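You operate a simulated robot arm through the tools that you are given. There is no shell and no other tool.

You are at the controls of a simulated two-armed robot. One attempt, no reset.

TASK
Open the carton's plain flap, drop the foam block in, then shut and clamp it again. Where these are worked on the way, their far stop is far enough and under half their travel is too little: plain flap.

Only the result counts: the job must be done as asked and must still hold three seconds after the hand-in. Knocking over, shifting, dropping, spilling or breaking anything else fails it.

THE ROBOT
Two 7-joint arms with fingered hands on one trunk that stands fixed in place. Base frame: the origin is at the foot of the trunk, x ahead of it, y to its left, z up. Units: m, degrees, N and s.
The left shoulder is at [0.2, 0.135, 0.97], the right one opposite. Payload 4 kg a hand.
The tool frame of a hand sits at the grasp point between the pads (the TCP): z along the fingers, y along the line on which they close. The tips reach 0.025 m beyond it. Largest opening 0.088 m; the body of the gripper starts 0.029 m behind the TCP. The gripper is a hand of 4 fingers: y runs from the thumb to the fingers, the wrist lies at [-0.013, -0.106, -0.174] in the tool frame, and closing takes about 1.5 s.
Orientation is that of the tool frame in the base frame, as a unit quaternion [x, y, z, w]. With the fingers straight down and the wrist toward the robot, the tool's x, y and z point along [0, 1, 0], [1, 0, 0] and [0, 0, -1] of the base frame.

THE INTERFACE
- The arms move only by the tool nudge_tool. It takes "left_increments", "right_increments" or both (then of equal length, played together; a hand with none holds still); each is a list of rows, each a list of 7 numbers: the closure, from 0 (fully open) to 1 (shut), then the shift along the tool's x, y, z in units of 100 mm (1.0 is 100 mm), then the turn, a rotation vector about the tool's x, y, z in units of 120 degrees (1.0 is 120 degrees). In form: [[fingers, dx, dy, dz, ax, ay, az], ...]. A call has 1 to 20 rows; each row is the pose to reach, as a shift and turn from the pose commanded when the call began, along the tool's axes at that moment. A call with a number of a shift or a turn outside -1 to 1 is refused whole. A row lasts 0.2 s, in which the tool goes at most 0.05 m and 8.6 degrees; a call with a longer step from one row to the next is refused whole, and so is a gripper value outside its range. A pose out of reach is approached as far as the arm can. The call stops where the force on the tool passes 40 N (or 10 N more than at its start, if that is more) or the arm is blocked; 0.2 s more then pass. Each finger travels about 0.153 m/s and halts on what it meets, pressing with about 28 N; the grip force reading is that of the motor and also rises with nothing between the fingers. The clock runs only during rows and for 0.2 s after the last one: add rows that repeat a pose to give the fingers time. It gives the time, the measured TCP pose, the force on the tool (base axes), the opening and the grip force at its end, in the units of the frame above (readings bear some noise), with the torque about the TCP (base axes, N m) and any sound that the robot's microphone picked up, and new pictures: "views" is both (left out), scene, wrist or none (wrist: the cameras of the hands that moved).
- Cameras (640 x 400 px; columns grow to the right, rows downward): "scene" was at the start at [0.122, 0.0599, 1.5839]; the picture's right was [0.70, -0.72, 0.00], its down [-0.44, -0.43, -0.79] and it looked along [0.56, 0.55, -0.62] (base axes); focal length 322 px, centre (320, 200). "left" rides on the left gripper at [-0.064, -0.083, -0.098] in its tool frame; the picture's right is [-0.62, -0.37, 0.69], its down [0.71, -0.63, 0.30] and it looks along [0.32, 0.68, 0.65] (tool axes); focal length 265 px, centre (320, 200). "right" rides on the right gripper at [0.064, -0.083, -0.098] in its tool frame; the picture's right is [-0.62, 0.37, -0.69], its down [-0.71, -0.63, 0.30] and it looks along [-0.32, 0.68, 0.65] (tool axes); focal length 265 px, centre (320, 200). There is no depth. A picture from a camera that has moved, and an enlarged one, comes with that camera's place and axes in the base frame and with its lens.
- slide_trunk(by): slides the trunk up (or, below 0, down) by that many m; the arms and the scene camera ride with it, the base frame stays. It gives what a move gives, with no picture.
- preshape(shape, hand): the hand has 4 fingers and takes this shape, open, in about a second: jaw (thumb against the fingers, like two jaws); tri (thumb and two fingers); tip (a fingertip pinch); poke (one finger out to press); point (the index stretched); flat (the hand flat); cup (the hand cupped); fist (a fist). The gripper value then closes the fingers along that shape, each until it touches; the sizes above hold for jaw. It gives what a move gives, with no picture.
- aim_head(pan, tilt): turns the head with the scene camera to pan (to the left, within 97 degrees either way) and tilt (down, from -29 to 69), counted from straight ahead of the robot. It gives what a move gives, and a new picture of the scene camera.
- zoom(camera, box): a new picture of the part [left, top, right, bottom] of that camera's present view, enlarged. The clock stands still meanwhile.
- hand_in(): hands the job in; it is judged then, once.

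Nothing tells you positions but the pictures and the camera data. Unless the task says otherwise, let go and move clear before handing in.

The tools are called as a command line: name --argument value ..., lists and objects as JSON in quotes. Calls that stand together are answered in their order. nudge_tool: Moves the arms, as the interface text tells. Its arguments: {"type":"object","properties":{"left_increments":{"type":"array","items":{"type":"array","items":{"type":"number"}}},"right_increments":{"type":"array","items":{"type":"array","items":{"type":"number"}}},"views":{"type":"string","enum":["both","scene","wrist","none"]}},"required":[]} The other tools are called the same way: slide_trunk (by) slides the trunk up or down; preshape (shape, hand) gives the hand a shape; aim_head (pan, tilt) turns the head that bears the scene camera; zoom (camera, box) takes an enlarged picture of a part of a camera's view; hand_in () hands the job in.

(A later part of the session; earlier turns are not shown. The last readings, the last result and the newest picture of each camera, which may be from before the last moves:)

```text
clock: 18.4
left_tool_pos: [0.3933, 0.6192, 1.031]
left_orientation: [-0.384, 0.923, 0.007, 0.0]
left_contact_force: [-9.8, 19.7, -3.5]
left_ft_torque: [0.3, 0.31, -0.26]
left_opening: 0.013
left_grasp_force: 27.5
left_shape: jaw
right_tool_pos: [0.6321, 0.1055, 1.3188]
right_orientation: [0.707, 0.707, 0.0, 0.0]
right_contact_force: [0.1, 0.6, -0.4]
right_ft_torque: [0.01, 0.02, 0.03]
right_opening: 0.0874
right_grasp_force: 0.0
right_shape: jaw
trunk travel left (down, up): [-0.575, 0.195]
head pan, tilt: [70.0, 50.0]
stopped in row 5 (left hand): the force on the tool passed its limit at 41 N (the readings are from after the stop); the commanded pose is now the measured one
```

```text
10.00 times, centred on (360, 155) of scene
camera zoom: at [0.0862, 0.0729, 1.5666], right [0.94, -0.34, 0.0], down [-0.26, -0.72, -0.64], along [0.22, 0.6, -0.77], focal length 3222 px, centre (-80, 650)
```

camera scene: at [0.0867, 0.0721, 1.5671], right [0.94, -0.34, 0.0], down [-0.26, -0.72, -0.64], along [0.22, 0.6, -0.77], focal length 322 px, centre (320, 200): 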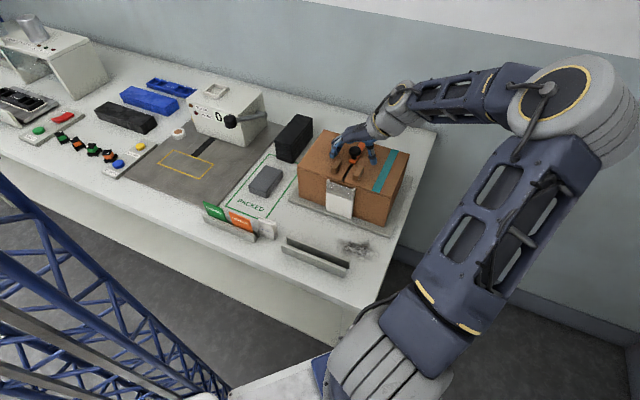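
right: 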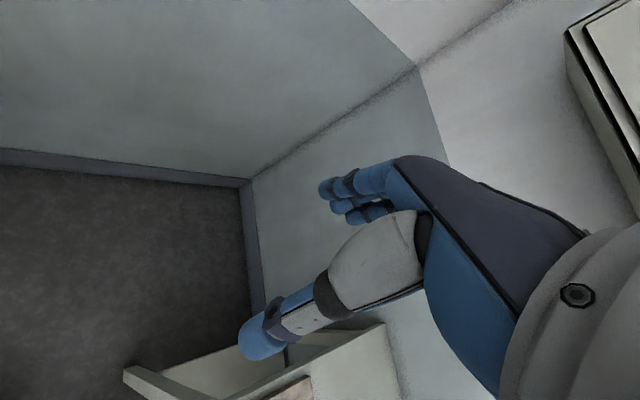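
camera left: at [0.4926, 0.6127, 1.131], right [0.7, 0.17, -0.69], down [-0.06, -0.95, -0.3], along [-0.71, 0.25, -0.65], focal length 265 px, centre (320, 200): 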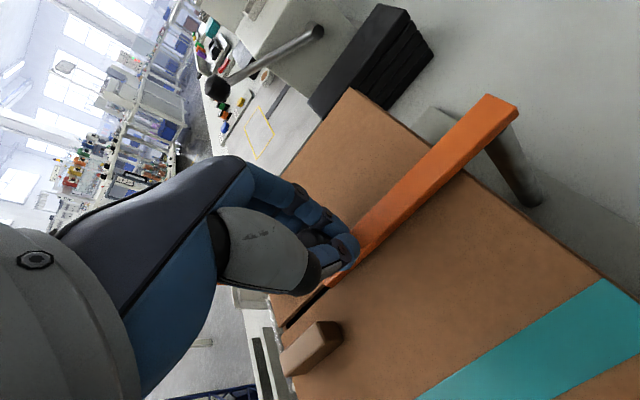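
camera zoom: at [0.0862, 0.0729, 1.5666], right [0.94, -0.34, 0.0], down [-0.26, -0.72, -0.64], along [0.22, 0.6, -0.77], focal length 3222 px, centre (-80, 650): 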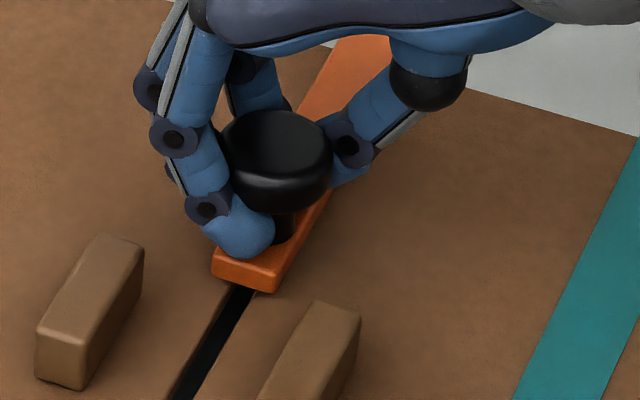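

Comparing pictures, the lift had actually let the bar drift about 2.5 mm to the left, and the 40 N push only brought it back to where it began. So the closed stop is on the teal side and the bar opens to the left; I'll swing it that way along its arc, gripping the stem.

nudge_tool --left_increments '[[1.0, 0, 0.1, 0, 0, 0, 0], [1.0, 0, 0.2, 0, 0, 0, 0], [1.0, -0.017, 0.294, 0, 0, 0, 0], [1.0, -0.038, 0.39, 0, 0, 0, 0], [1.0, -0.068, 0.483, 0, 0, 0, 0]]' --views "wrist"

zoom --camera "scene" --box '[310, 115, 400, 195]'

```text
clock: 19.6
left_tool_pos: [0.3664, 0.6553, 1.0287]
left_orientation: [-0.383, 0.924, 0.004, 0.001]
left_contact_force: [14.5, 4.7, -2.9]
left_ft_torque: [0.14, -0.09, -0.24]
left_opening: 0.0127
left_grasp_force: 28.0
left_shape: jaw
right_tool_pos: [0.6339, 0.1058, 1.3196]
right_orientation: [0.708, 0.707, 0.0, 0.001]
right_contact_force: [0.9, -0.4, -0.3]
right_ft_torque: [0.03, 0.01, 0.01]
right_opening: 0.0875
right_grasp_force: 0.1
right_shape: jaw
trunk travel left (down, up): [-0.575, 0.195]
head pan, tilt: [70.0, 50.0]
camera left: at [0.4717, 0.6406, 1.1274], right [0.7, 0.18, -0.69], down [-0.06, -0.95, -0.31], along [-0.71, 0.26, -0.65], focal length 265 px, centre (320, 200)
```

left: 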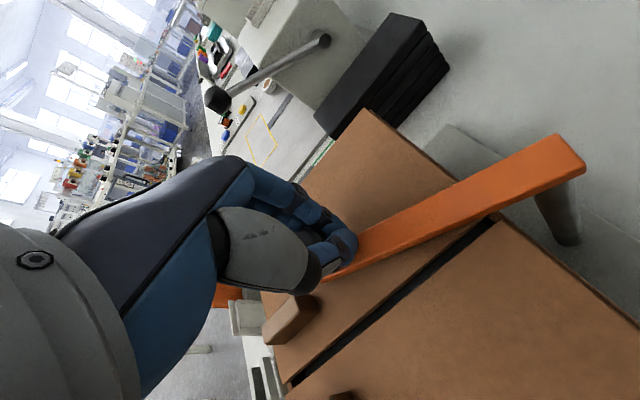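

```text
5.00 times, centred on (355, 155) of scene
camera zoom: at [0.0873, 0.0723, 1.567], right [0.94, -0.34, 0.0], down [-0.26, -0.72, -0.64], along [0.22, 0.6, -0.77], focal length 1611 px, centre (145, 425)
```

zoom: 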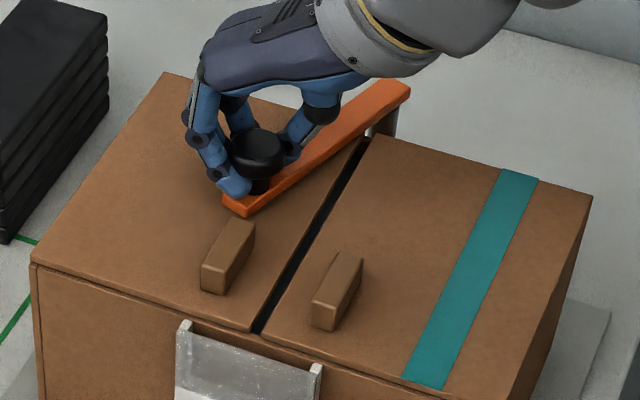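

The bar is swinging left freely. I'll carry on along the arc with a slightly smaller radius.

nudge_tool --left_increments '[[1.0, -0.06, 0.09, 0, 0, 0, 0], [1.0, -0.113, 0.177, 0, 0, 0, 0], [1.0, -0.165, 0.259, 0, 0, 0, 0], [1.0, -0.225, 0.337, 0, 0, 0, 0], [1.0, -0.29, 0.409, 0, 0, 0, 0], [1.0, -0.363, 0.475, 0, 0, 0, 0]]' --views "wrist"

zoom --camera "scene" --box '[290, 105, 400, 195]'

```text
clock: 21.0
left_tool_pos: [0.3579, 0.7165, 1.0308]
left_orientation: [-0.383, 0.924, 0.004, 0.0]
left_contact_force: [-0.8, -0.1, -0.8]
left_ft_torque: [-0.02, -0.03, 0.01]
left_opening: 0.0104
left_grasp_force: 27.3
left_shape: jaw
right_tool_pos: [0.6336, 0.1059, 1.3194]
right_orientation: [0.707, 0.707, 0.0, -0.001]
right_contact_force: [0.6, -0.9, 0.2]
right_ft_torque: [-0.06, 0.0, -0.01]
right_opening: 0.0874
right_grasp_force: 0.0
right_shape: jaw
trunk travel left (down, up): [-0.575, 0.195]
head pan, tilt: [70.0, 50.0]
camera left: at [0.4631, 0.7014, 1.1281], right [0.7, 0.18, -0.69], down [-0.06, -0.95, -0.31], along [-0.72, 0.26, -0.65], focal length 265 px, centre (320, 200)
```

left: 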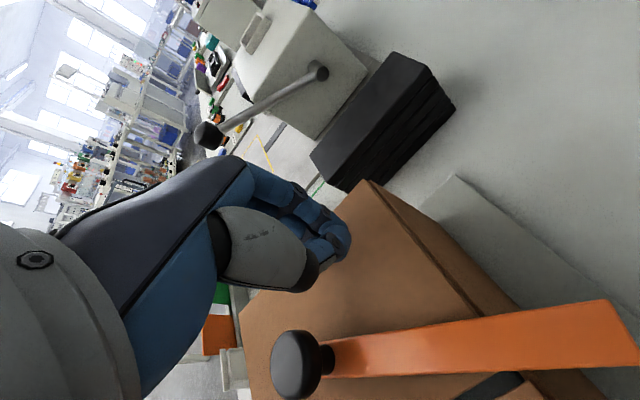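

```text
4.44 times, centred on (345, 150) of scene
camera zoom: at [0.0867, 0.072, 1.5671], right [0.94, -0.34, 0.0], down [-0.26, -0.72, -0.64], along [0.22, 0.6, -0.77], focal length 1432 px, centre (209, 422)
```

zoom: 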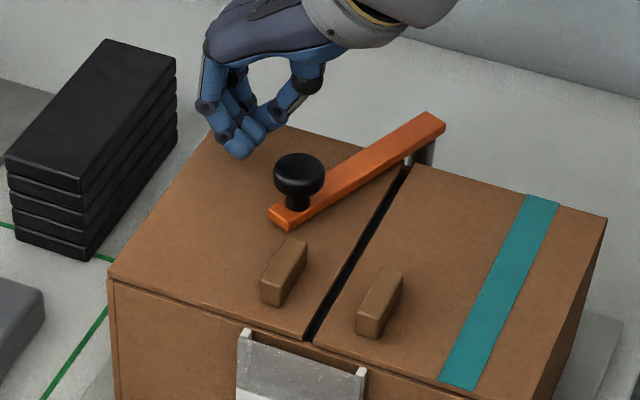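

The fingers slipped off the stem with the bar at about 25°, where it stays put. I'll use the pinched fingers as a pusher instead: lift, go to the trailing side of the knob, and lower.

nudge_tool --left_increments '[[1.0, 0, 0, -0.25, 0, 0, 0], [1.0, 0, 0, -0.5, 0, 0, 0], [1.0, 0.23, -0.41, -0.5, 0, 0, 0], [1.0, 0.457, -0.815, -0.5, 0, 0, 0], [1.0, 0.457, -0.815, -0.25, 0, 0, 0], [1.0, 0.457, -0.815, 0.0, 0, 0, 0], [1.0, 0.457, -0.815, 0.08, 0, 0, 0]]' --views "wrist"

zoom --camera "scene" --box '[290, 105, 400, 195]'

```text
clock: 22.6
left_tool_pos: [0.3807, 0.6261, 1.0223]
left_orientation: [-0.384, 0.924, 0.004, 0.0]
left_contact_force: [0.2, -0.7, -0.1]
left_ft_torque: [0.01, 0.03, 0.02]
left_opening: 0.0103
left_grasp_force: 28.1
left_shape: jaw
right_tool_pos: [0.6325, 0.1048, 1.318]
right_orientation: [0.707, 0.707, -0.001, 0.0]
right_contact_force: [0.2, -0.1, -0.2]
right_ft_torque: [0.02, -0.01, -0.03]
right_opening: 0.0876
right_grasp_force: 0.1
right_shape: jaw
trunk travel left (down, up): [-0.575, 0.195]
head pan, tilt: [70.0, 50.0]
camera left: at [0.4863, 0.6119, 1.1202], right [0.7, 0.18, -0.69], down [-0.06, -0.95, -0.31], along [-0.72, 0.26, -0.65], focal length 265 px, centre (320, 200)
```

left: 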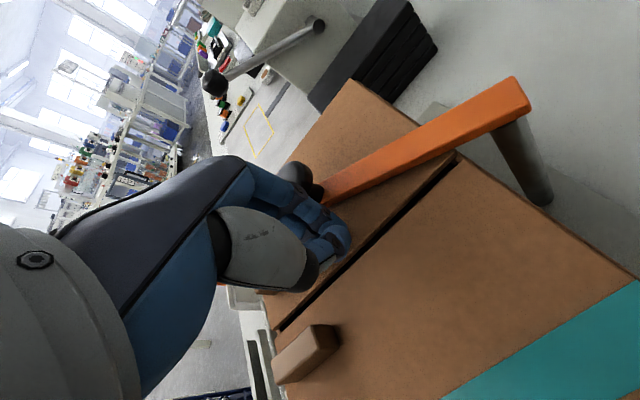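

```text
4.44 times, centred on (345, 150) of scene
camera zoom: at [0.0866, 0.072, 1.5671], right [0.94, -0.34, 0.0], down [-0.26, -0.72, -0.64], along [0.22, 0.6, -0.77], focal length 1432 px, centre (209, 422)
```

zoom: 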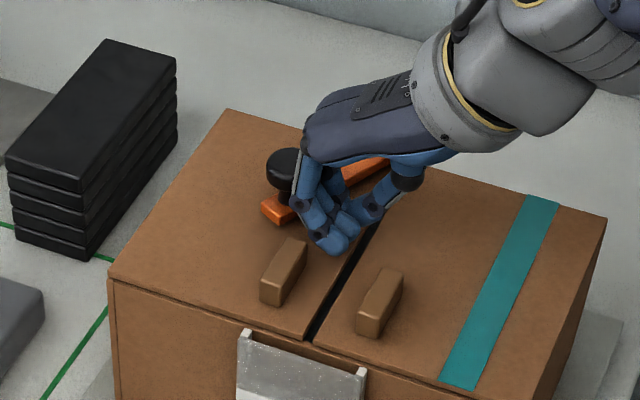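

nudge_tool --left_increments '[[1.0, -0.006, 0.076, 0, 0, 0, 0], [1.0, -0.024, 0.188, 0, 0, 0, 0], [1.0, -0.053, 0.297, 0, 0, 0, 0], [1.0, -0.093, 0.402, 0, 0, 0, 0], [1.0, -0.145, 0.503, 0, 0, 0, 0], [1.0, -0.206, 0.598, 0, 0, 0, 0], [1.0, -0.277, 0.686, 0, 0, 0, 0], [1.0, -0.357, 0.766, 0, 0, 0, 0]]' --views "wrist"

zoom --camera "scene" --box '[290, 105, 400, 195]'

```text
clock: 24.4
left_tool_pos: [0.3528, 0.706, 1.021]
left_orientation: [-0.385, 0.923, 0.003, 0.0]
left_contact_force: [-0.1, 0.5, 0.0]
left_ft_torque: [0.0, -0.02, 0.03]
left_opening: 0.0101
left_grasp_force: 27.8
left_shape: jaw
right_tool_pos: [0.6336, 0.1054, 1.3185]
right_orientation: [0.708, 0.706, 0.0, 0.0]
right_contact_force: [-0.1, 0.1, 0.0]
right_ft_torque: [0.04, 0.02, 0.01]
right_opening: 0.0876
right_grasp_force: 0.1
right_shape: jaw
trunk travel left (down, up): [-0.575, 0.195]
head pan, tilt: [70.0, 50.0]
camera left: at [0.4586, 0.6918, 1.1194], right [0.7, 0.19, -0.69], down [-0.06, -0.95, -0.31], along [-0.72, 0.26, -0.65], focal length 265 px, centre (320, 200)
```

left: 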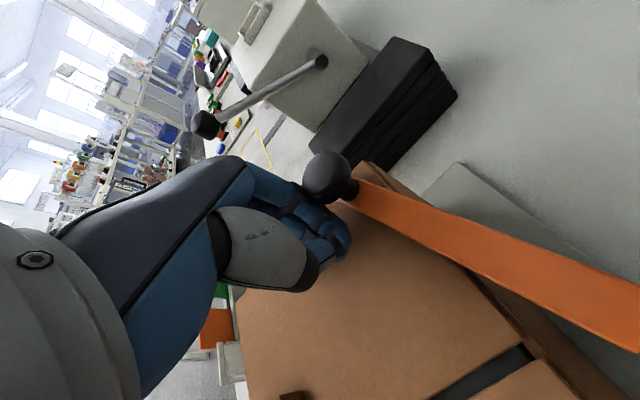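

```text
4.44 times, centred on (345, 150) of scene
camera zoom: at [0.0867, 0.072, 1.5671], right [0.94, -0.34, 0.0], down [-0.26, -0.72, -0.64], along [0.22, 0.6, -0.77], focal length 1432 px, centre (209, 422)
```

zoom: 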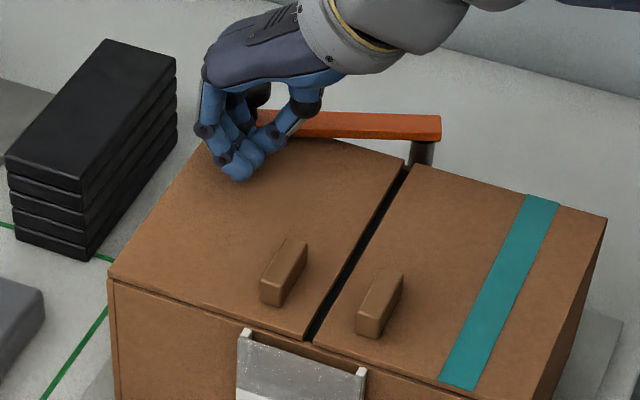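

The bar is at about 70°. I'll push it on until it lies behind the carton's rear edge.

nudge_tool --left_increments '[[1.0, -0.078, 0.077, 0, 0, 0, 0], [1.0, -0.173, 0.138, 0, 0, 0, 0], [1.0, -0.274, 0.19, 0, 0, 0, 0], [1.0, -0.379, 0.23, 0, 0, 0, 0], [1.0, -0.452, 0.251, 0, 0, 0, 0]]' --views "wrist"

zoom --camera "scene" --box '[290, 105, 400, 195]'

```text
clock: 25.6
left_tool_pos: [0.3679, 0.7536, 1.0219]
left_orientation: [-0.384, 0.923, 0.004, 0.0]
left_contact_force: [0.5, -0.2, 0.4]
left_ft_torque: [-0.03, 0.04, 0.03]
left_opening: 0.0104
left_grasp_force: 27.8
left_shape: jaw
right_tool_pos: [0.6324, 0.1057, 1.3195]
right_orientation: [0.707, 0.707, 0.0, 0.0]
right_contact_force: [-0.2, 0.7, -0.1]
right_ft_torque: [-0.01, 0.01, -0.03]
right_opening: 0.0875
right_grasp_force: 0.1
right_shape: jaw
trunk travel left (down, up): [-0.575, 0.195]
head pan, tilt: [70.0, 50.0]
camera left: at [0.4735, 0.7392, 1.1199], right [0.7, 0.18, -0.69], down [-0.06, -0.95, -0.31], along [-0.71, 0.26, -0.65], focal length 265 px, centre (320, 200)
```

left: 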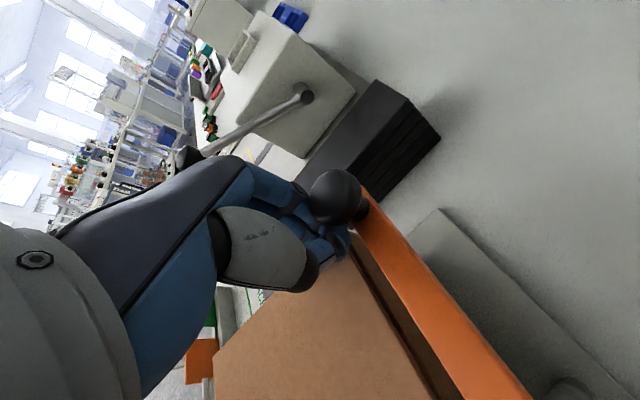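

```text
4.44 times, centred on (345, 150) of scene
camera zoom: at [0.0867, 0.072, 1.5671], right [0.94, -0.34, 0.0], down [-0.26, -0.72, -0.64], along [0.22, 0.6, -0.77], focal length 1432 px, centre (209, 422)
```

zoom: 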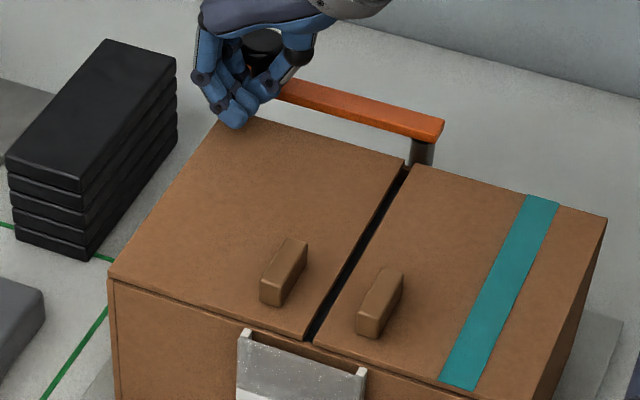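

The bar is parallel to the rear edge. I'll push it slightly beyond for clearance to the flap's sweep.

nudge_tool --left_increments '[[1.0, -0.08, 0.0, 0, 0, 0, 0], [1.0, -0.16, 0.0, 0, 0, 0, 0], [1.0, -0.2, 0.0, 0, 0, 0, 0], [1.0, -0.2, 0.0, 0, 0, 0, 0]]' --views "wrist"

zoom --camera "scene" --box '[290, 105, 400, 195]'

```text
clock: 26.4
left_tool_pos: [0.3725, 0.7639, 1.0207]
left_orientation: [-0.39, 0.921, -0.001, -0.008]
left_contact_force: [-9.9, -19.3, 3.8]
left_ft_torque: [-0.04, 0.06, 0.17]
left_opening: 0.0108
left_grasp_force: 27.7
left_shape: jaw
right_tool_pos: [0.6327, 0.1045, 1.32]
right_orientation: [0.708, 0.707, 0.0, -0.001]
right_contact_force: [0.0, -0.4, -0.5]
right_ft_torque: [-0.03, 0.02, -0.01]
right_opening: 0.0877
right_grasp_force: 0.1
right_shape: jaw
trunk travel left (down, up): [-0.575, 0.195]
head pan, tilt: [70.0, 50.0]
stopped in row 3 (left hand): the force on the tool passed its limit at 42 N (the readings are from after the stop); the commanded pose is now the measured one
camera left: at [0.4787, 0.7523, 1.1169], right [0.69, 0.18, -0.7], down [-0.05, -0.95, -0.3], along [-0.73, 0.24, -0.65], focal length 265 px, centre (320, 200)
```

left: 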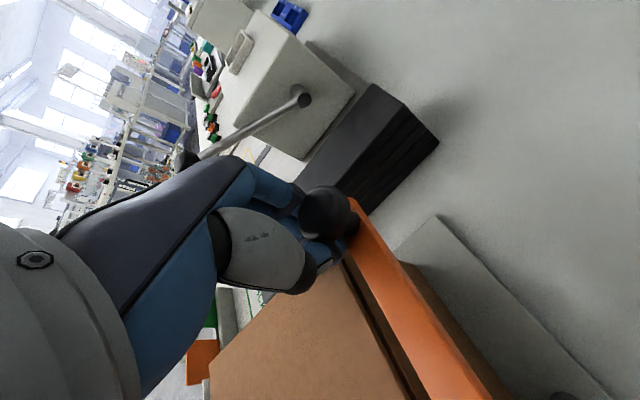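

```text
4.44 times, centred on (345, 150) of scene
camera zoom: at [0.0861, 0.0711, 1.5672], right [0.94, -0.34, 0.0], down [-0.26, -0.72, -0.64], along [0.22, 0.6, -0.77], focal length 1432 px, centre (209, 422)
```

zoom: 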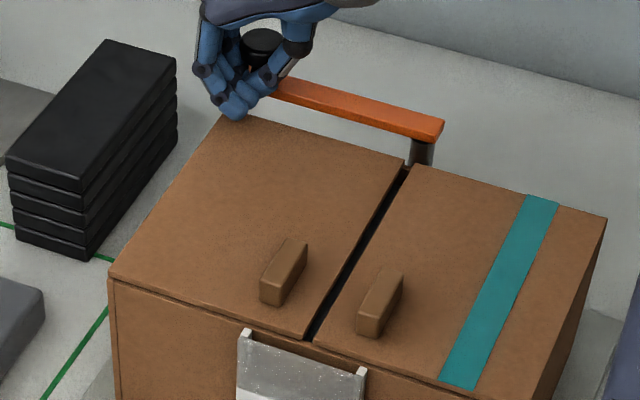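

The bar has reached its stop just past 90°, clear of both flaps. I'll back the hand off, level it, and raise it above the carton.

nudge_tool --left_increments '[[1.0, 0.15, 0, 0, 0, 0, 0], [1.0, 0.3, 0, -0.2, 0.001, -0.004, 0.004], [0.6, 0.4, 0, -0.5, 0.002, -0.0074, 0.0073], [0.3, 0.5, 0, -0.9, 0.002, -0.0074, 0.0073], [0.3, 0.6, -0.2, -1.0, 0.002, -0.0074, 0.0073]]' --views "none"

slide_trunk --by 0.15

zoom --camera "scene" --box '[0, 0, 640, 400]'

```text
clock: 27.6
left_tool_pos: [0.3475, 0.7079, 1.1209]
left_orientation: [-0.383, 0.924, 0.001, 0.003]
left_contact_force: [0.6, -0.3, 0.0]
left_ft_torque: [-0.03, -0.02, 0.01]
left_opening: 0.0611
left_grasp_force: 0.1
left_shape: jaw
right_tool_pos: [0.6343, 0.1064, 1.3184]
right_orientation: [0.707, 0.707, 0.001, 0.0]
right_contact_force: [-0.9, 0.0, -0.3]
right_ft_torque: [-0.03, -0.01, 0.0]
right_opening: 0.0876
right_grasp_force: 0.0
right_shape: jaw
trunk travel left (down, up): [-0.575, 0.195]
head pan, tilt: [70.0, 50.0]
```

```text
clock: 29.4
left_tool_pos: [0.3466, 0.7073, 1.272]
left_orientation: [-0.382, 0.924, 0.002, 0.002]
left_contact_force: [0.3, 0.1, -0.3]
left_ft_torque: [0.0, -0.03, 0.01]
left_opening: 0.061
left_grasp_force: 0.1
left_shape: jaw
right_tool_pos: [0.6337, 0.1049, 1.4689]
right_orientation: [0.707, 0.707, 0.0, -0.001]
right_contact_force: [-0.7, -0.1, -0.2]
right_ft_torque: [0.01, -0.03, -0.02]
right_opening: 0.0878
right_grasp_force: 0.0
right_shape: jaw
trunk travel left (down, up): [-0.725, 0.045]
head pan, tilt: [70.0, 50.0]
```

```text
1.00 times, centred on (320, 200) of scene (not enlarged: the box is as wide or as high as the picture)
camera zoom: at [0.0867, 0.0721, 1.717], right [0.94, -0.34, 0.0], down [-0.26, -0.72, -0.64], along [0.22, 0.6, -0.77], focal length 322 px, centre (320, 200)
```

zoom: 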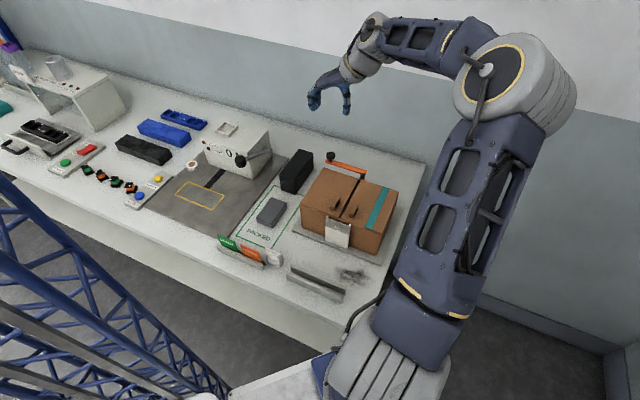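

The trunk is up 0.15 m and the bar is out of the way. Next I'll bring the hand above the plain flap's handle at about (0.327, 0.609).

nudge_tool --left_increments '[[0.45, 0.28, -0.19, 0.2, 0, 0, 0], [0.45, 0.56, -0.37, 0.4, 0, 0, 0], [0.45, 0.83, -0.56, 0.6, 0, 0, 0]]' --views "none"

nudge_tool --left_increments '[[0.45, 0, 0, 0.4, 0, 0, 0], [0.45, 0, 0, 0.8, 0, 0, 0], [0.45, 0, 0, 1.0, 0, 0, 0], [0.45, 0, 0, 1.0, 0, 0, 0]]' --views "both"

```text
clock: 30.2
left_tool_pos: [0.3304, 0.6097, 1.2083]
left_orientation: [-0.382, 0.924, 0.002, 0.002]
left_contact_force: [0.6, -0.6, 0.2]
left_ft_torque: [0.04, 0.02, -0.01]
left_opening: 0.0488
left_grasp_force: 0.3
left_shape: jaw
right_tool_pos: [0.6333, 0.1061, 1.4699]
right_orientation: [0.707, 0.707, 0.001, 0.0]
right_contact_force: [-0.1, -0.4, 0.7]
right_ft_torque: [0.02, 0.01, -0.02]
right_opening: 0.0876
right_grasp_force: 0.1
right_shape: jaw
trunk travel left (down, up): [-0.725, 0.045]
head pan, tilt: [70.0, 50.0]
```

```text
clock: 31.2
left_tool_pos: [0.3339, 0.6093, 1.1088]
left_orientation: [-0.382, 0.924, 0.002, 0.002]
left_contact_force: [0.2, 0.3, -0.4]
left_ft_torque: [0.02, 0.02, 0.0]
left_opening: 0.0488
left_grasp_force: 0.1
left_shape: jaw
right_tool_pos: [0.6337, 0.1064, 1.4685]
right_orientation: [0.708, 0.707, 0.001, 0.001]
right_contact_force: [-0.2, 0.3, 0.8]
right_ft_torque: [0.03, 0.0, 0.03]
right_opening: 0.0875
right_grasp_force: 0.0
right_shape: jaw
trunk travel left (down, up): [-0.725, 0.045]
head pan, tilt: [70.0, 50.0]
camera scene: at [0.0867, 0.0721, 1.717], right [0.94, -0.34, 0.0], down [-0.26, -0.72, -0.64], along [0.22, 0.6, -0.77], focal length 322 px, centre (320, 200)
camera left: at [0.4374, 0.5943, 1.207], right [0.7, 0.18, -0.69], down [-0.06, -0.95, -0.31], along [-0.71, 0.26, -0.65], focal length 265 px, centre (320, 200)
```

scene: 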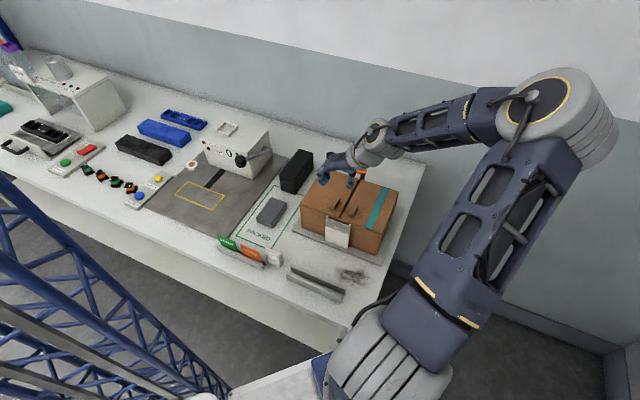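
left: 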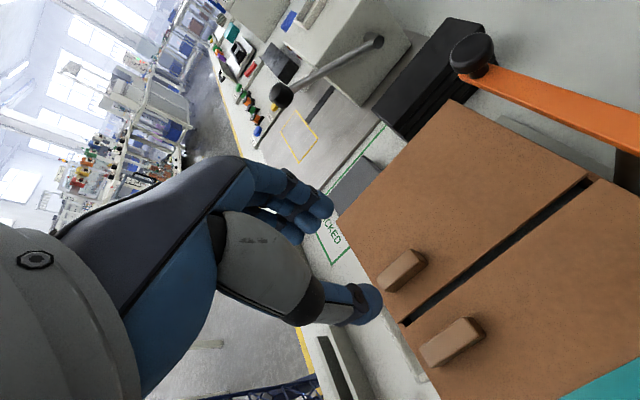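

The handle is 5 mm forward and 2 mm left of my aim point. I'll correct, lower over it and close.

nudge_tool --left_increments '[[0.45, 0.05, 0.02, 0.3, 0, 0, 0], [0.45, 0.05, 0.02, 0.6, 0, 0, 0], [0.45, 0.05, 0.02, 0.82, 0, 0, 0], [0.45, 0.05, 0.02, 0.96, 0, 0, 0], [0.45, 0.05, 0.02, 0.96, 0, 0, 0]]' --views "wrist"

zoom --camera "scene" --box '[300, 150, 400, 260]'

```text
clock: 32.5
left_tool_pos: [0.3224, 0.6097, 1.0165]
left_orientation: [-0.382, 0.924, 0.007, 0.004]
left_contact_force: [-1.9, -3.9, 19.6]
left_ft_torque: [0.02, 0.09, 0.07]
left_opening: 0.0483
left_grasp_force: 0.0
left_shape: jaw
right_tool_pos: [0.6325, 0.1055, 1.4693]
right_orientation: [0.708, 0.707, 0.0, -0.001]
right_contact_force: [0.3, -0.1, -0.4]
right_ft_torque: [0.02, 0.02, 0.0]
right_opening: 0.0876
right_grasp_force: 0.0
right_shape: jaw
trunk travel left (down, up): [-0.725, 0.045]
head pan, tilt: [70.0, 50.0]
stopped in row 5 (left hand): the force on the tool passed its limit at 41 N (the readings are from after the stop); the commanded pose is now the measured one
camera left: at [0.427, 0.5949, 1.116], right [0.7, 0.19, -0.69], down [-0.06, -0.95, -0.32], along [-0.71, 0.26, -0.65], focal length 265 px, centre (320, 200)
```

left: 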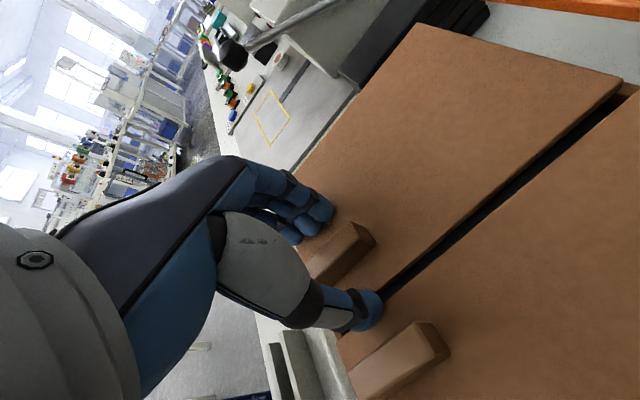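

```text
3.64 times, centred on (350, 205) of scene
camera zoom: at [0.0863, 0.0712, 1.7169], right [0.94, -0.34, 0.0], down [-0.26, -0.72, -0.64], along [0.22, 0.6, -0.77], focal length 1172 px, centre (211, 182)
```

zoom: 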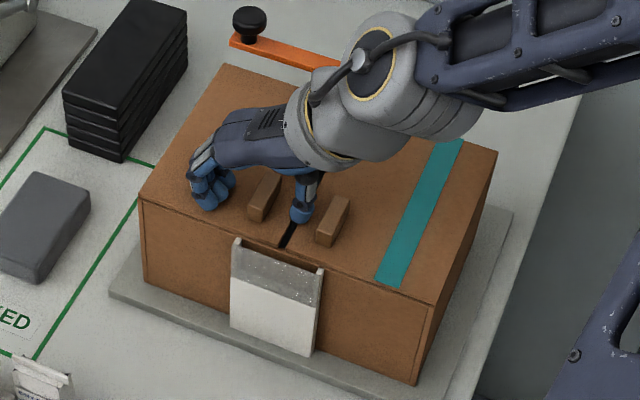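

The fingertips touched the flap surface, so I'll ease up 3 mm and close on the handle.

nudge_tool --left_increments '[[0.45, 0, -0.04, -0.03, 0, 0, 0], [0.6, 0, -0.04, -0.03, 0, 0, 0], [0.7, 0, -0.04, -0.03, 0, 0, 0], [0.8, 0, -0.04, -0.03, 0, 0, 0], [0.9, 0, -0.04, -0.03, 0, 0, 0], [1.0, 0, -0.04, -0.03, 0, 0, 0], [1.0, 0, -0.04, -0.03, 0, 0, 0]]' --views "wrist"

zoom --camera "scene" --box '[310, 170, 380, 240]'

```text
clock: 34.1
left_tool_pos: [0.3254, 0.6061, 1.0182]
left_orientation: [-0.382, 0.924, 0.005, 0.003]
left_contact_force: [2.8, -4.2, 2.1]
left_ft_torque: [-0.07, -0.12, -0.04]
left_opening: 0.0154
left_grasp_force: 28.3
left_shape: jaw
right_tool_pos: [0.6329, 0.1042, 1.4691]
right_orientation: [0.708, 0.707, 0.0, 0.0]
right_contact_force: [-0.4, 0.2, 0.4]
right_ft_torque: [-0.01, -0.01, 0.0]
right_opening: 0.0875
right_grasp_force: 0.0
right_shape: jaw
trunk travel left (down, up): [-0.725, 0.045]
head pan, tilt: [70.0, 50.0]
camera left: at [0.4301, 0.5915, 1.1164], right [0.7, 0.18, -0.69], down [-0.06, -0.95, -0.31], along [-0.71, 0.26, -0.65], focal length 265 px, centre (320, 200)
```

left: 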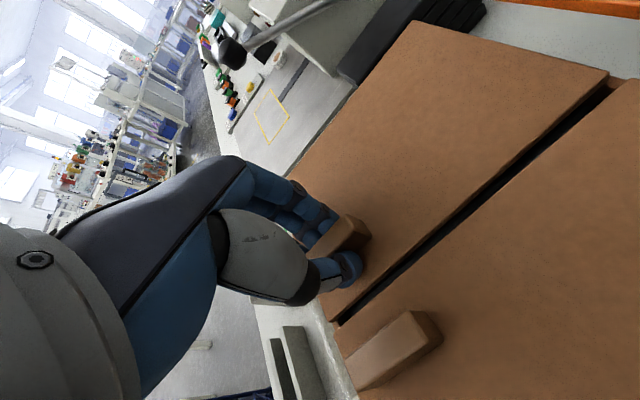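

```text
5.71 times, centred on (345, 205) of scene
camera zoom: at [0.0868, 0.0719, 1.717], right [0.94, -0.34, 0.0], down [-0.26, -0.72, -0.64], along [0.22, 0.6, -0.77], focal length 1841 px, centre (177, 171)
```

zoom: 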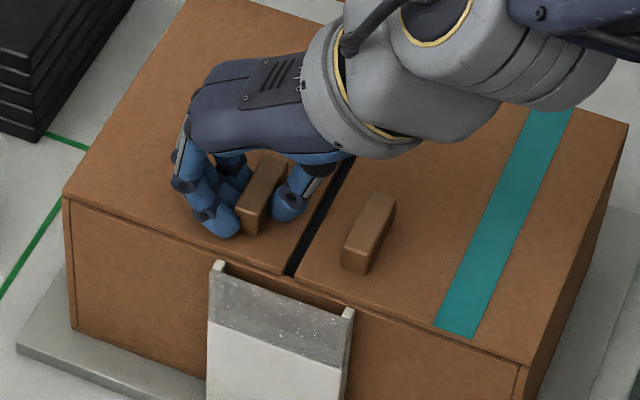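

The handle is firmly gripped (opening 15 mm, 28 N). I'll start lifting along the flap's arc by 10° with the hand turning along.

nudge_tool --left_increments '[[1.0, 0, 0.022, -0.056, 0.0278, 0, 0], [1.0, 0, 0.047, -0.111, 0.0556, 0, 0], [1.0, 0, 0.0756, -0.164, 0.0833, 0, 0], [1.0, 0, 0.0756, -0.164, 0.0833, 0, 0]]' --views "none"

zoom --camera "scene" --box '[310, 170, 380, 240]'

```text
clock: 35.1
left_tool_pos: [0.3196, 0.6114, 1.0356]
left_orientation: [-0.38, 0.921, -0.077, 0.036]
left_contact_force: [1.5, -7.6, 1.1]
left_ft_torque: [-0.12, -0.06, -0.01]
left_opening: 0.0149
left_grasp_force: 28.0
left_shape: jaw
right_tool_pos: [0.633, 0.1053, 1.4693]
right_orientation: [0.707, 0.708, 0.0, 0.0]
right_contact_force: [1.0, -0.2, 0.3]
right_ft_torque: [0.0, 0.0, 0.02]
right_opening: 0.0878
right_grasp_force: 0.0
right_shape: jaw
trunk travel left (down, up): [-0.725, 0.045]
head pan, tilt: [70.0, 50.0]
```

```text
5.71 times, centred on (345, 205) of scene
camera zoom: at [0.0868, 0.0718, 1.7171], right [0.94, -0.34, 0.0], down [-0.26, -0.72, -0.64], along [0.22, 0.6, -0.77], focal length 1841 px, centre (177, 171)
```

zoom: 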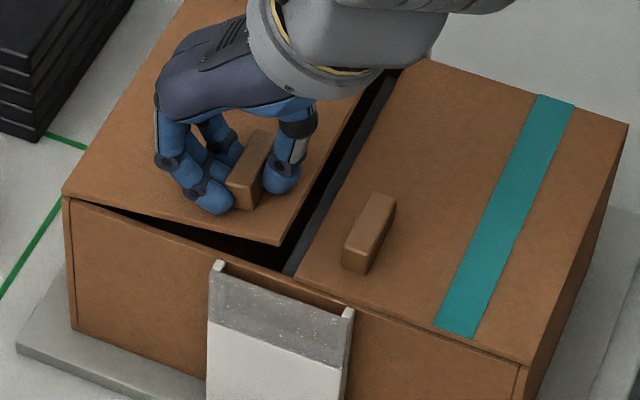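

The flap lifts easily about its left edge. I'll continue another 30° along the same arc.

nudge_tool --left_increments '[[1.0, 0, 0.042, -0.1, 0.05, 0, 0], [1.0, 0, 0.094, -0.195, 0.1, 0, 0], [1.0, 0, 0.156, -0.284, 0.15, 0, 0], [1.0, 0, 0.227, -0.366, 0.2, 0, 0], [1.0, 0, 0.306, -0.441, 0.25, 0, 0], [1.0, 0, 0.306, -0.441, 0.25, 0, 0]]' --views "both"

```text
clock: 36.5
left_tool_pos: [0.2942, 0.6379, 1.0734]
left_orientation: [-0.357, 0.87, -0.312, 0.135]
left_contact_force: [2.5, -12.0, 10.2]
left_ft_torque: [-0.26, -0.15, 0.01]
left_opening: 0.0143
left_grasp_force: 28.1
left_shape: jaw
right_tool_pos: [0.6328, 0.1048, 1.4688]
right_orientation: [0.707, 0.707, 0.0, -0.001]
right_contact_force: [0.0, 0.0, 0.2]
right_ft_torque: [0.0, -0.01, 0.0]
right_opening: 0.0876
right_grasp_force: 0.0
right_shape: jaw
trunk travel left (down, up): [-0.725, 0.045]
head pan, tilt: [70.0, 50.0]
camera scene: at [0.0866, 0.0713, 1.7172], right [0.94, -0.34, 0.0], down [-0.26, -0.72, -0.64], along [0.22, 0.6, -0.77], focal length 322 px, centre (320, 200)
camera left: at [0.3403, 0.6813, 1.2032], right [0.95, -0.07, -0.29], down [-0.03, -0.99, 0.16], along [-0.3, -0.15, -0.94], focal length 265 px, centre (320, 200)
```

scene: 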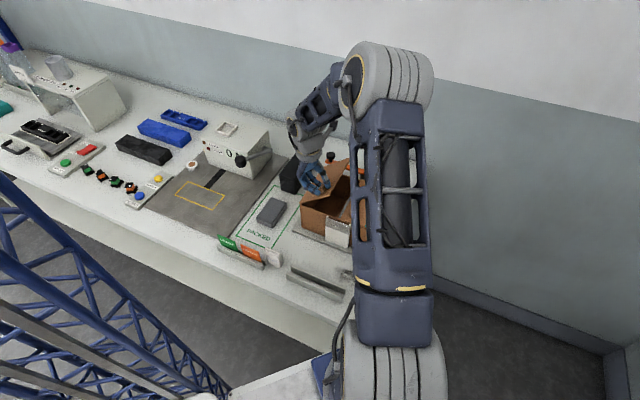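
left: 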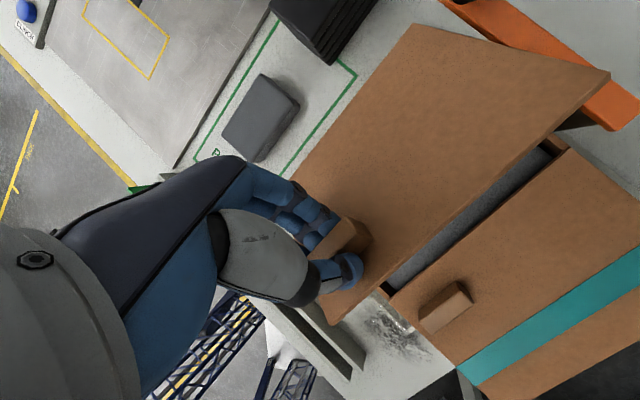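

The flap is at about 40° and the carton's inside shows. I'll continue to about 64°, easing outward slightly to relieve the radial load.

nudge_tool --left_increments '[[1.0, 0, 0.02, -0.11, 0.05, 0, 0], [1.0, 0, 0.067, -0.212, 0.1, 0, 0], [1.0, 0, 0.131, -0.305, 0.15, 0, 0], [1.0, 0, 0.204, -0.39, 0.2, 0, 0], [1.0, 0, 0.204, -0.39, 0.2, 0, 0]]' --views "both"

```text
clock: 37.8
left_tool_pos: [0.266, 0.6663, 1.0909]
left_orientation: [-0.322, 0.786, -0.486, 0.206]
left_contact_force: [-3.2, -2.6, -1.9]
left_ft_torque: [0.01, 0.01, -0.05]
left_opening: 0.0145
left_grasp_force: 28.0
left_shape: jaw
right_tool_pos: [0.6332, 0.1054, 1.4702]
right_orientation: [0.707, 0.707, -0.001, 0.0]
right_contact_force: [0.0, -0.7, -0.3]
right_ft_torque: [0.01, 0.01, 0.01]
right_opening: 0.0877
right_grasp_force: 0.1
right_shape: jaw
trunk travel left (down, up): [-0.725, 0.045]
head pan, tilt: [70.0, 50.0]
camera scene: at [0.0866, 0.0721, 1.717], right [0.94, -0.34, 0.0], down [-0.26, -0.72, -0.64], along [0.22, 0.6, -0.77], focal length 322 px, centre (320, 200)
camera left: at [0.2739, 0.7478, 1.2099], right [0.99, -0.12, 0.03], down [-0.12, -0.9, 0.42], along [-0.02, -0.42, -0.91], focal length 265 px, centre (320, 200)
```

scene: 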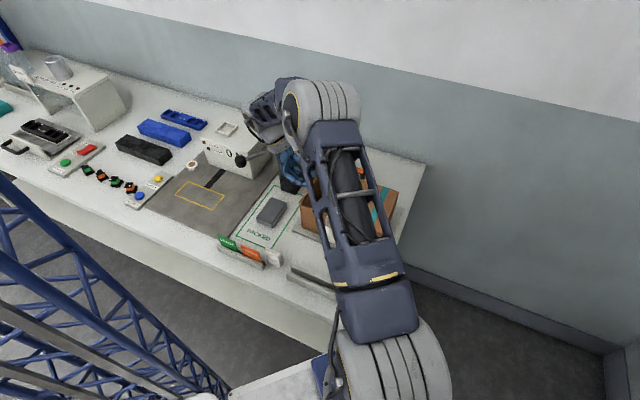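
left: 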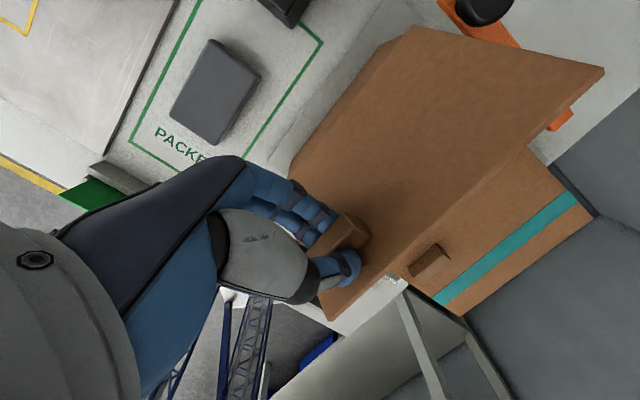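

Going well at about 64° with small forces. I'll carry on by another 18°.

nudge_tool --left_increments '[[1.0, 0, 0.043, -0.104, 0.05, 0, 0], [1.0, 0, 0.097, -0.202, 0.1, 0, 0], [1.0, 0, 0.161, -0.295, 0.15, 0, 0], [1.0, 0, 0.161, -0.295, 0.15, 0, 0]]' --views "both"

```text
clock: 38.8
left_tool_pos: [0.2418, 0.6919, 1.0882]
left_orientation: [-0.285, 0.7, -0.603, 0.254]
left_contact_force: [-5.4, -6.0, 11.1]
left_ft_torque: [-0.28, -0.15, -0.09]
left_opening: 0.0145
left_grasp_force: 28.1
left_shape: jaw
right_tool_pos: [0.6328, 0.1055, 1.4681]
right_orientation: [0.708, 0.706, 0.0, 0.0]
right_contact_force: [-0.9, 0.0, -0.3]
right_ft_torque: [-0.01, -0.01, 0.01]
right_opening: 0.0877
right_grasp_force: 0.0
right_shape: jaw
trunk travel left (down, up): [-0.725, 0.045]
head pan, tilt: [70.0, 50.0]
camera scene: at [0.0863, 0.0715, 1.7172], right [0.94, -0.34, 0.0], down [-0.26, -0.72, -0.64], along [0.22, 0.6, -0.77], focal length 322 px, centre (320, 200)
camera left: at [0.2265, 0.7962, 1.1853], right [0.96, -0.09, 0.27], down [-0.23, -0.79, 0.57], along [0.16, -0.61, -0.77], focal length 265 px, centre (320, 200)
```

scene: 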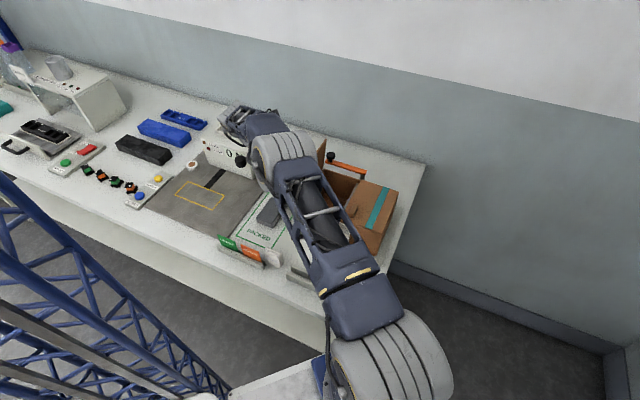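
left: 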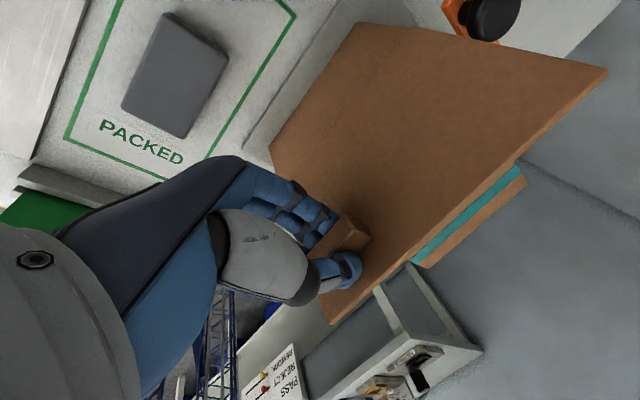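

At about 82° now. I'll try another 8° and see how the arm and flap respond.

nudge_tool --left_increments '[[1.0, 0, 0.028, -0.07, 0.033, 0, 0], [1.0, 0, 0.06, -0.137, 0.067, 0, 0], [1.0, 0, 0.06, -0.137, 0.067, 0, 0]]' --views "both"

```text
clock: 39.5
left_tool_pos: [0.2352, 0.6975, 1.0862]
left_orientation: [-0.276, 0.679, -0.627, 0.264]
left_contact_force: [-0.7, -0.8, 6.1]
left_ft_torque: [-0.13, -0.14, 0.0]
left_opening: 0.0144
left_grasp_force: 28.5
left_shape: jaw
left hand out of reach, approached as far as the arm can: row 2, 3
right_tool_pos: [0.6334, 0.105, 1.4698]
right_orientation: [0.707, 0.707, 0.0, 0.0]
right_contact_force: [0.5, -0.2, -0.9]
right_ft_torque: [0.01, 0.0, 0.0]
right_opening: 0.0873
right_grasp_force: 0.0
right_shape: jaw
trunk travel left (down, up): [-0.725, 0.045]
head pan, tilt: [70.0, 50.0]
camera scene: at [0.0866, 0.072, 1.717], right [0.94, -0.34, 0.0], down [-0.26, -0.72, -0.64], along [0.22, 0.6, -0.77], focal length 322 px, centre (320, 200)
camera left: at [0.2162, 0.806, 1.1777], right [0.94, -0.07, 0.32], down [-0.26, -0.76, 0.6], along [0.2, -0.65, -0.73], focal length 265 px, centre (320, 200)
```

scene: 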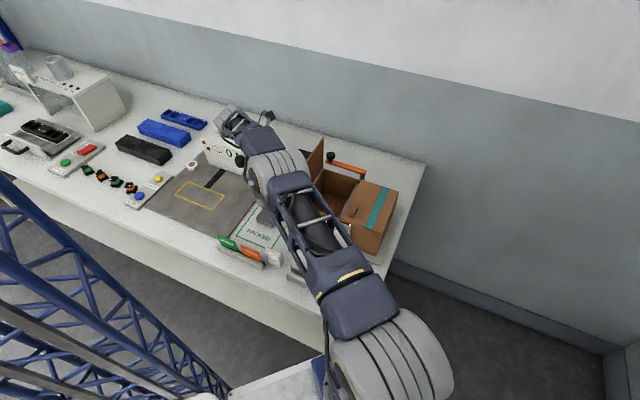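
left: 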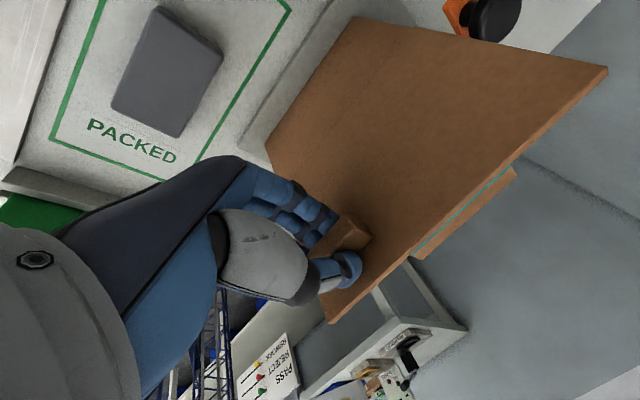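

The arm is at full stretch with the flap near 86°. I'll check what pose is being commanded before trying to ease the handle past vertical.

nudge_tool --left_increments '[[1.0, 0, 0, 0, 0, 0, 0]]' --views "none"

zoom --camera "scene" --box '[220, 100, 420, 270]'

```text
clock: 40.0
left_tool_pos: [0.2353, 0.6958, 1.088]
left_orientation: [-0.276, 0.68, -0.626, 0.263]
left_contact_force: [-0.7, -0.7, 4.9]
left_ft_torque: [-0.13, -0.1, 0.06]
left_opening: 0.0143
left_grasp_force: 28.1
left_shape: jaw
right_tool_pos: [0.6327, 0.1063, 1.4681]
right_orientation: [0.707, 0.707, -0.001, 0.001]
right_contact_force: [0.1, 0.7, 0.3]
right_ft_torque: [0.0, -0.01, 0.0]
right_opening: 0.0878
right_grasp_force: 0.1
right_shape: jaw
trunk travel left (down, up): [-0.725, 0.045]
head pan, tilt: [70.0, 50.0]
```

```text
2.35 times, centred on (320, 185) of scene
camera zoom: at [0.0866, 0.072, 1.7171], right [0.94, -0.34, 0.0], down [-0.26, -0.72, -0.64], along [0.22, 0.6, -0.77], focal length 758 px, centre (320, 235)
```

zoom: 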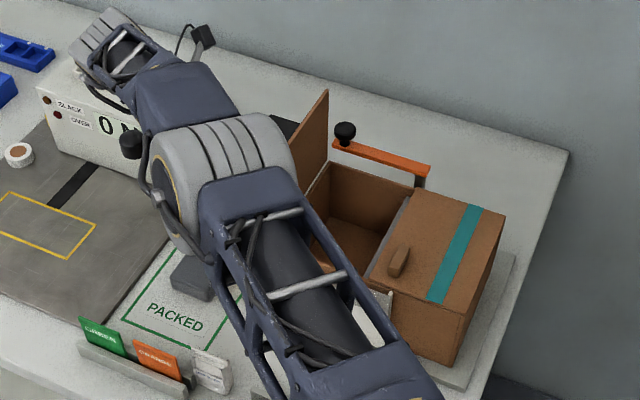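

nudge_tool --left_increments '[[1.0, 0, 0.02, -0.044, -0.017, 0, 0], [1.0, 0, 0.042, -0.087, -0.034, 0, 0], [1.0, 0, 0.064, -0.13, -0.05, 0, 0], [1.0, 0, 0.087, -0.174, -0.067, 0, 0], [1.0, 0, 0.087, -0.174, -0.067, 0, 0]]' --views "both"

```text
clock: 41.1
left_tool_pos: [0.222, 0.7075, 1.0821]
left_orientation: [-0.294, 0.722, -0.576, 0.244]
left_contact_force: [0.0, 5.7, 28.4]
left_ft_torque: [-0.58, -0.75, 0.14]
left_opening: 0.015
left_grasp_force: 27.7
left_shape: jaw
right_tool_pos: [0.6326, 0.1049, 1.4697]
right_orientation: [0.707, 0.708, 0.0, 0.0]
right_contact_force: [-0.4, -0.5, 0.0]
right_ft_torque: [0.0, 0.0, 0.01]
right_opening: 0.0877
right_grasp_force: 0.3
right_shape: jaw
trunk travel left (down, up): [-0.725, 0.045]
head pan, tilt: [70.0, 50.0]
camera scene: at [0.0863, 0.0716, 1.7173], right [0.94, -0.34, 0.0], down [-0.26, -0.72, -0.64], along [0.22, 0.6, -0.77], focal length 322 px, centre (320, 200)
camera left: at [0.2124, 0.8072, 1.1849], right [0.97, -0.1, 0.22], down [-0.21, -0.82, 0.54], along [0.12, -0.57, -0.81], focal length 265 px, centre (320, 200)
```

scene: 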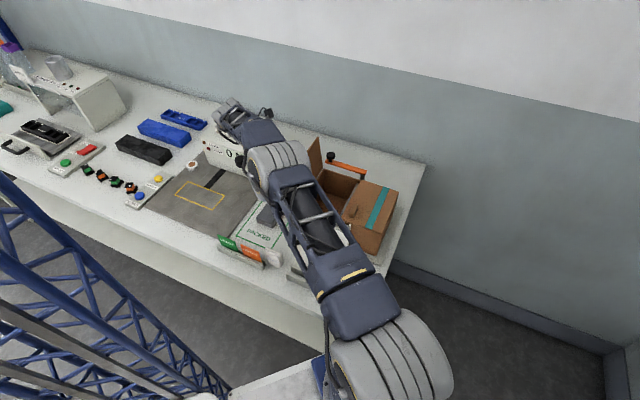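
left: 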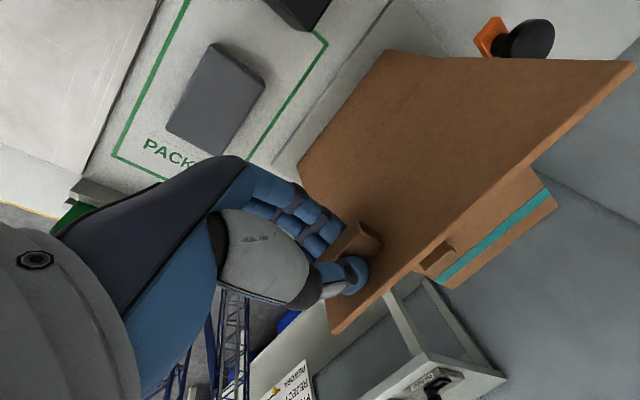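

zoom --camera "scene" --box '[220, 100, 420, 270]'

```text
2.35 times, centred on (320, 185) of scene
camera zoom: at [0.0863, 0.0716, 1.7173], right [0.94, -0.34, 0.0], down [-0.26, -0.72, -0.64], along [0.22, 0.6, -0.77], focal length 758 px, centre (320, 235)
```

zoom: 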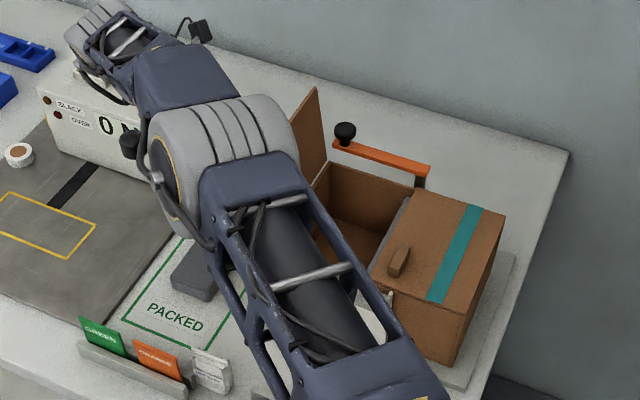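

The flap is now just past vertical (about 98°). I'll open the fingers and see whether it stays or drops to its stop.

nudge_tool --left_increments '[[0.85, 0, 0, 0, 0, 0, 0], [0.7, 0, 0, 0, 0, 0, 0], [0.55, 0, 0, 0, 0, 0, 0], [0.45, 0, 0, 0, 0, 0, 0], [0.45, 0, 0, 0, 0, 0, 0]]' --views "wrist"

zoom --camera "scene" --box '[220, 100, 420, 270]'

```text
clock: 42.4
left_tool_pos: [0.2222, 0.7082, 1.0797]
left_orientation: [-0.295, 0.721, -0.578, 0.243]
left_contact_force: [0.4, -0.2, -0.1]
left_ft_torque: [0.01, 0.01, -0.02]
left_opening: 0.0478
left_grasp_force: 0.1
left_shape: jaw
right_tool_pos: [0.6335, 0.1068, 1.4696]
right_orientation: [0.707, 0.707, 0.0, -0.001]
right_contact_force: [0.0, -1.4, -0.5]
right_ft_torque: [0.02, 0.03, 0.0]
right_opening: 0.0876
right_grasp_force: 0.2
right_shape: jaw
trunk travel left (down, up): [-0.725, 0.045]
head pan, tilt: [70.0, 50.0]
camera left: at [0.2125, 0.8072, 1.1825], right [0.97, -0.1, 0.22], down [-0.2, -0.81, 0.54], along [0.12, -0.57, -0.81], focal length 265 px, centre (320, 200)
```

left: 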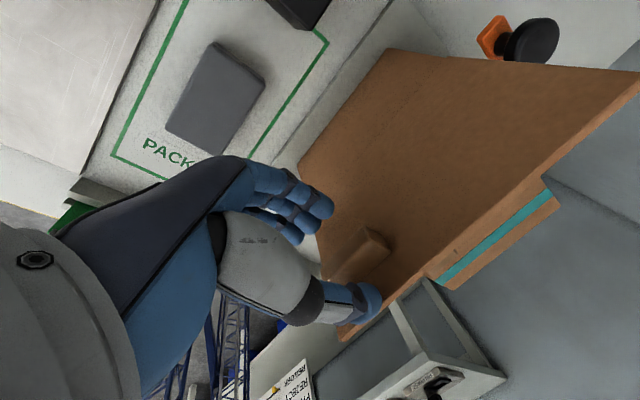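

```text
2.35 times, centred on (320, 185) of scene
camera zoom: at [0.0866, 0.0721, 1.717], right [0.94, -0.34, 0.0], down [-0.26, -0.72, -0.64], along [0.22, 0.6, -0.77], focal length 758 px, centre (320, 235)
```

zoom: 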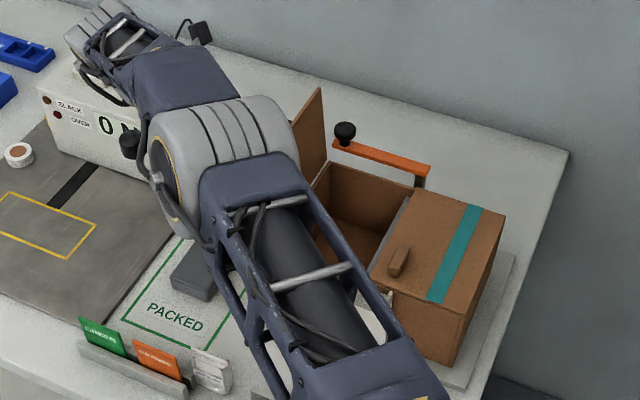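

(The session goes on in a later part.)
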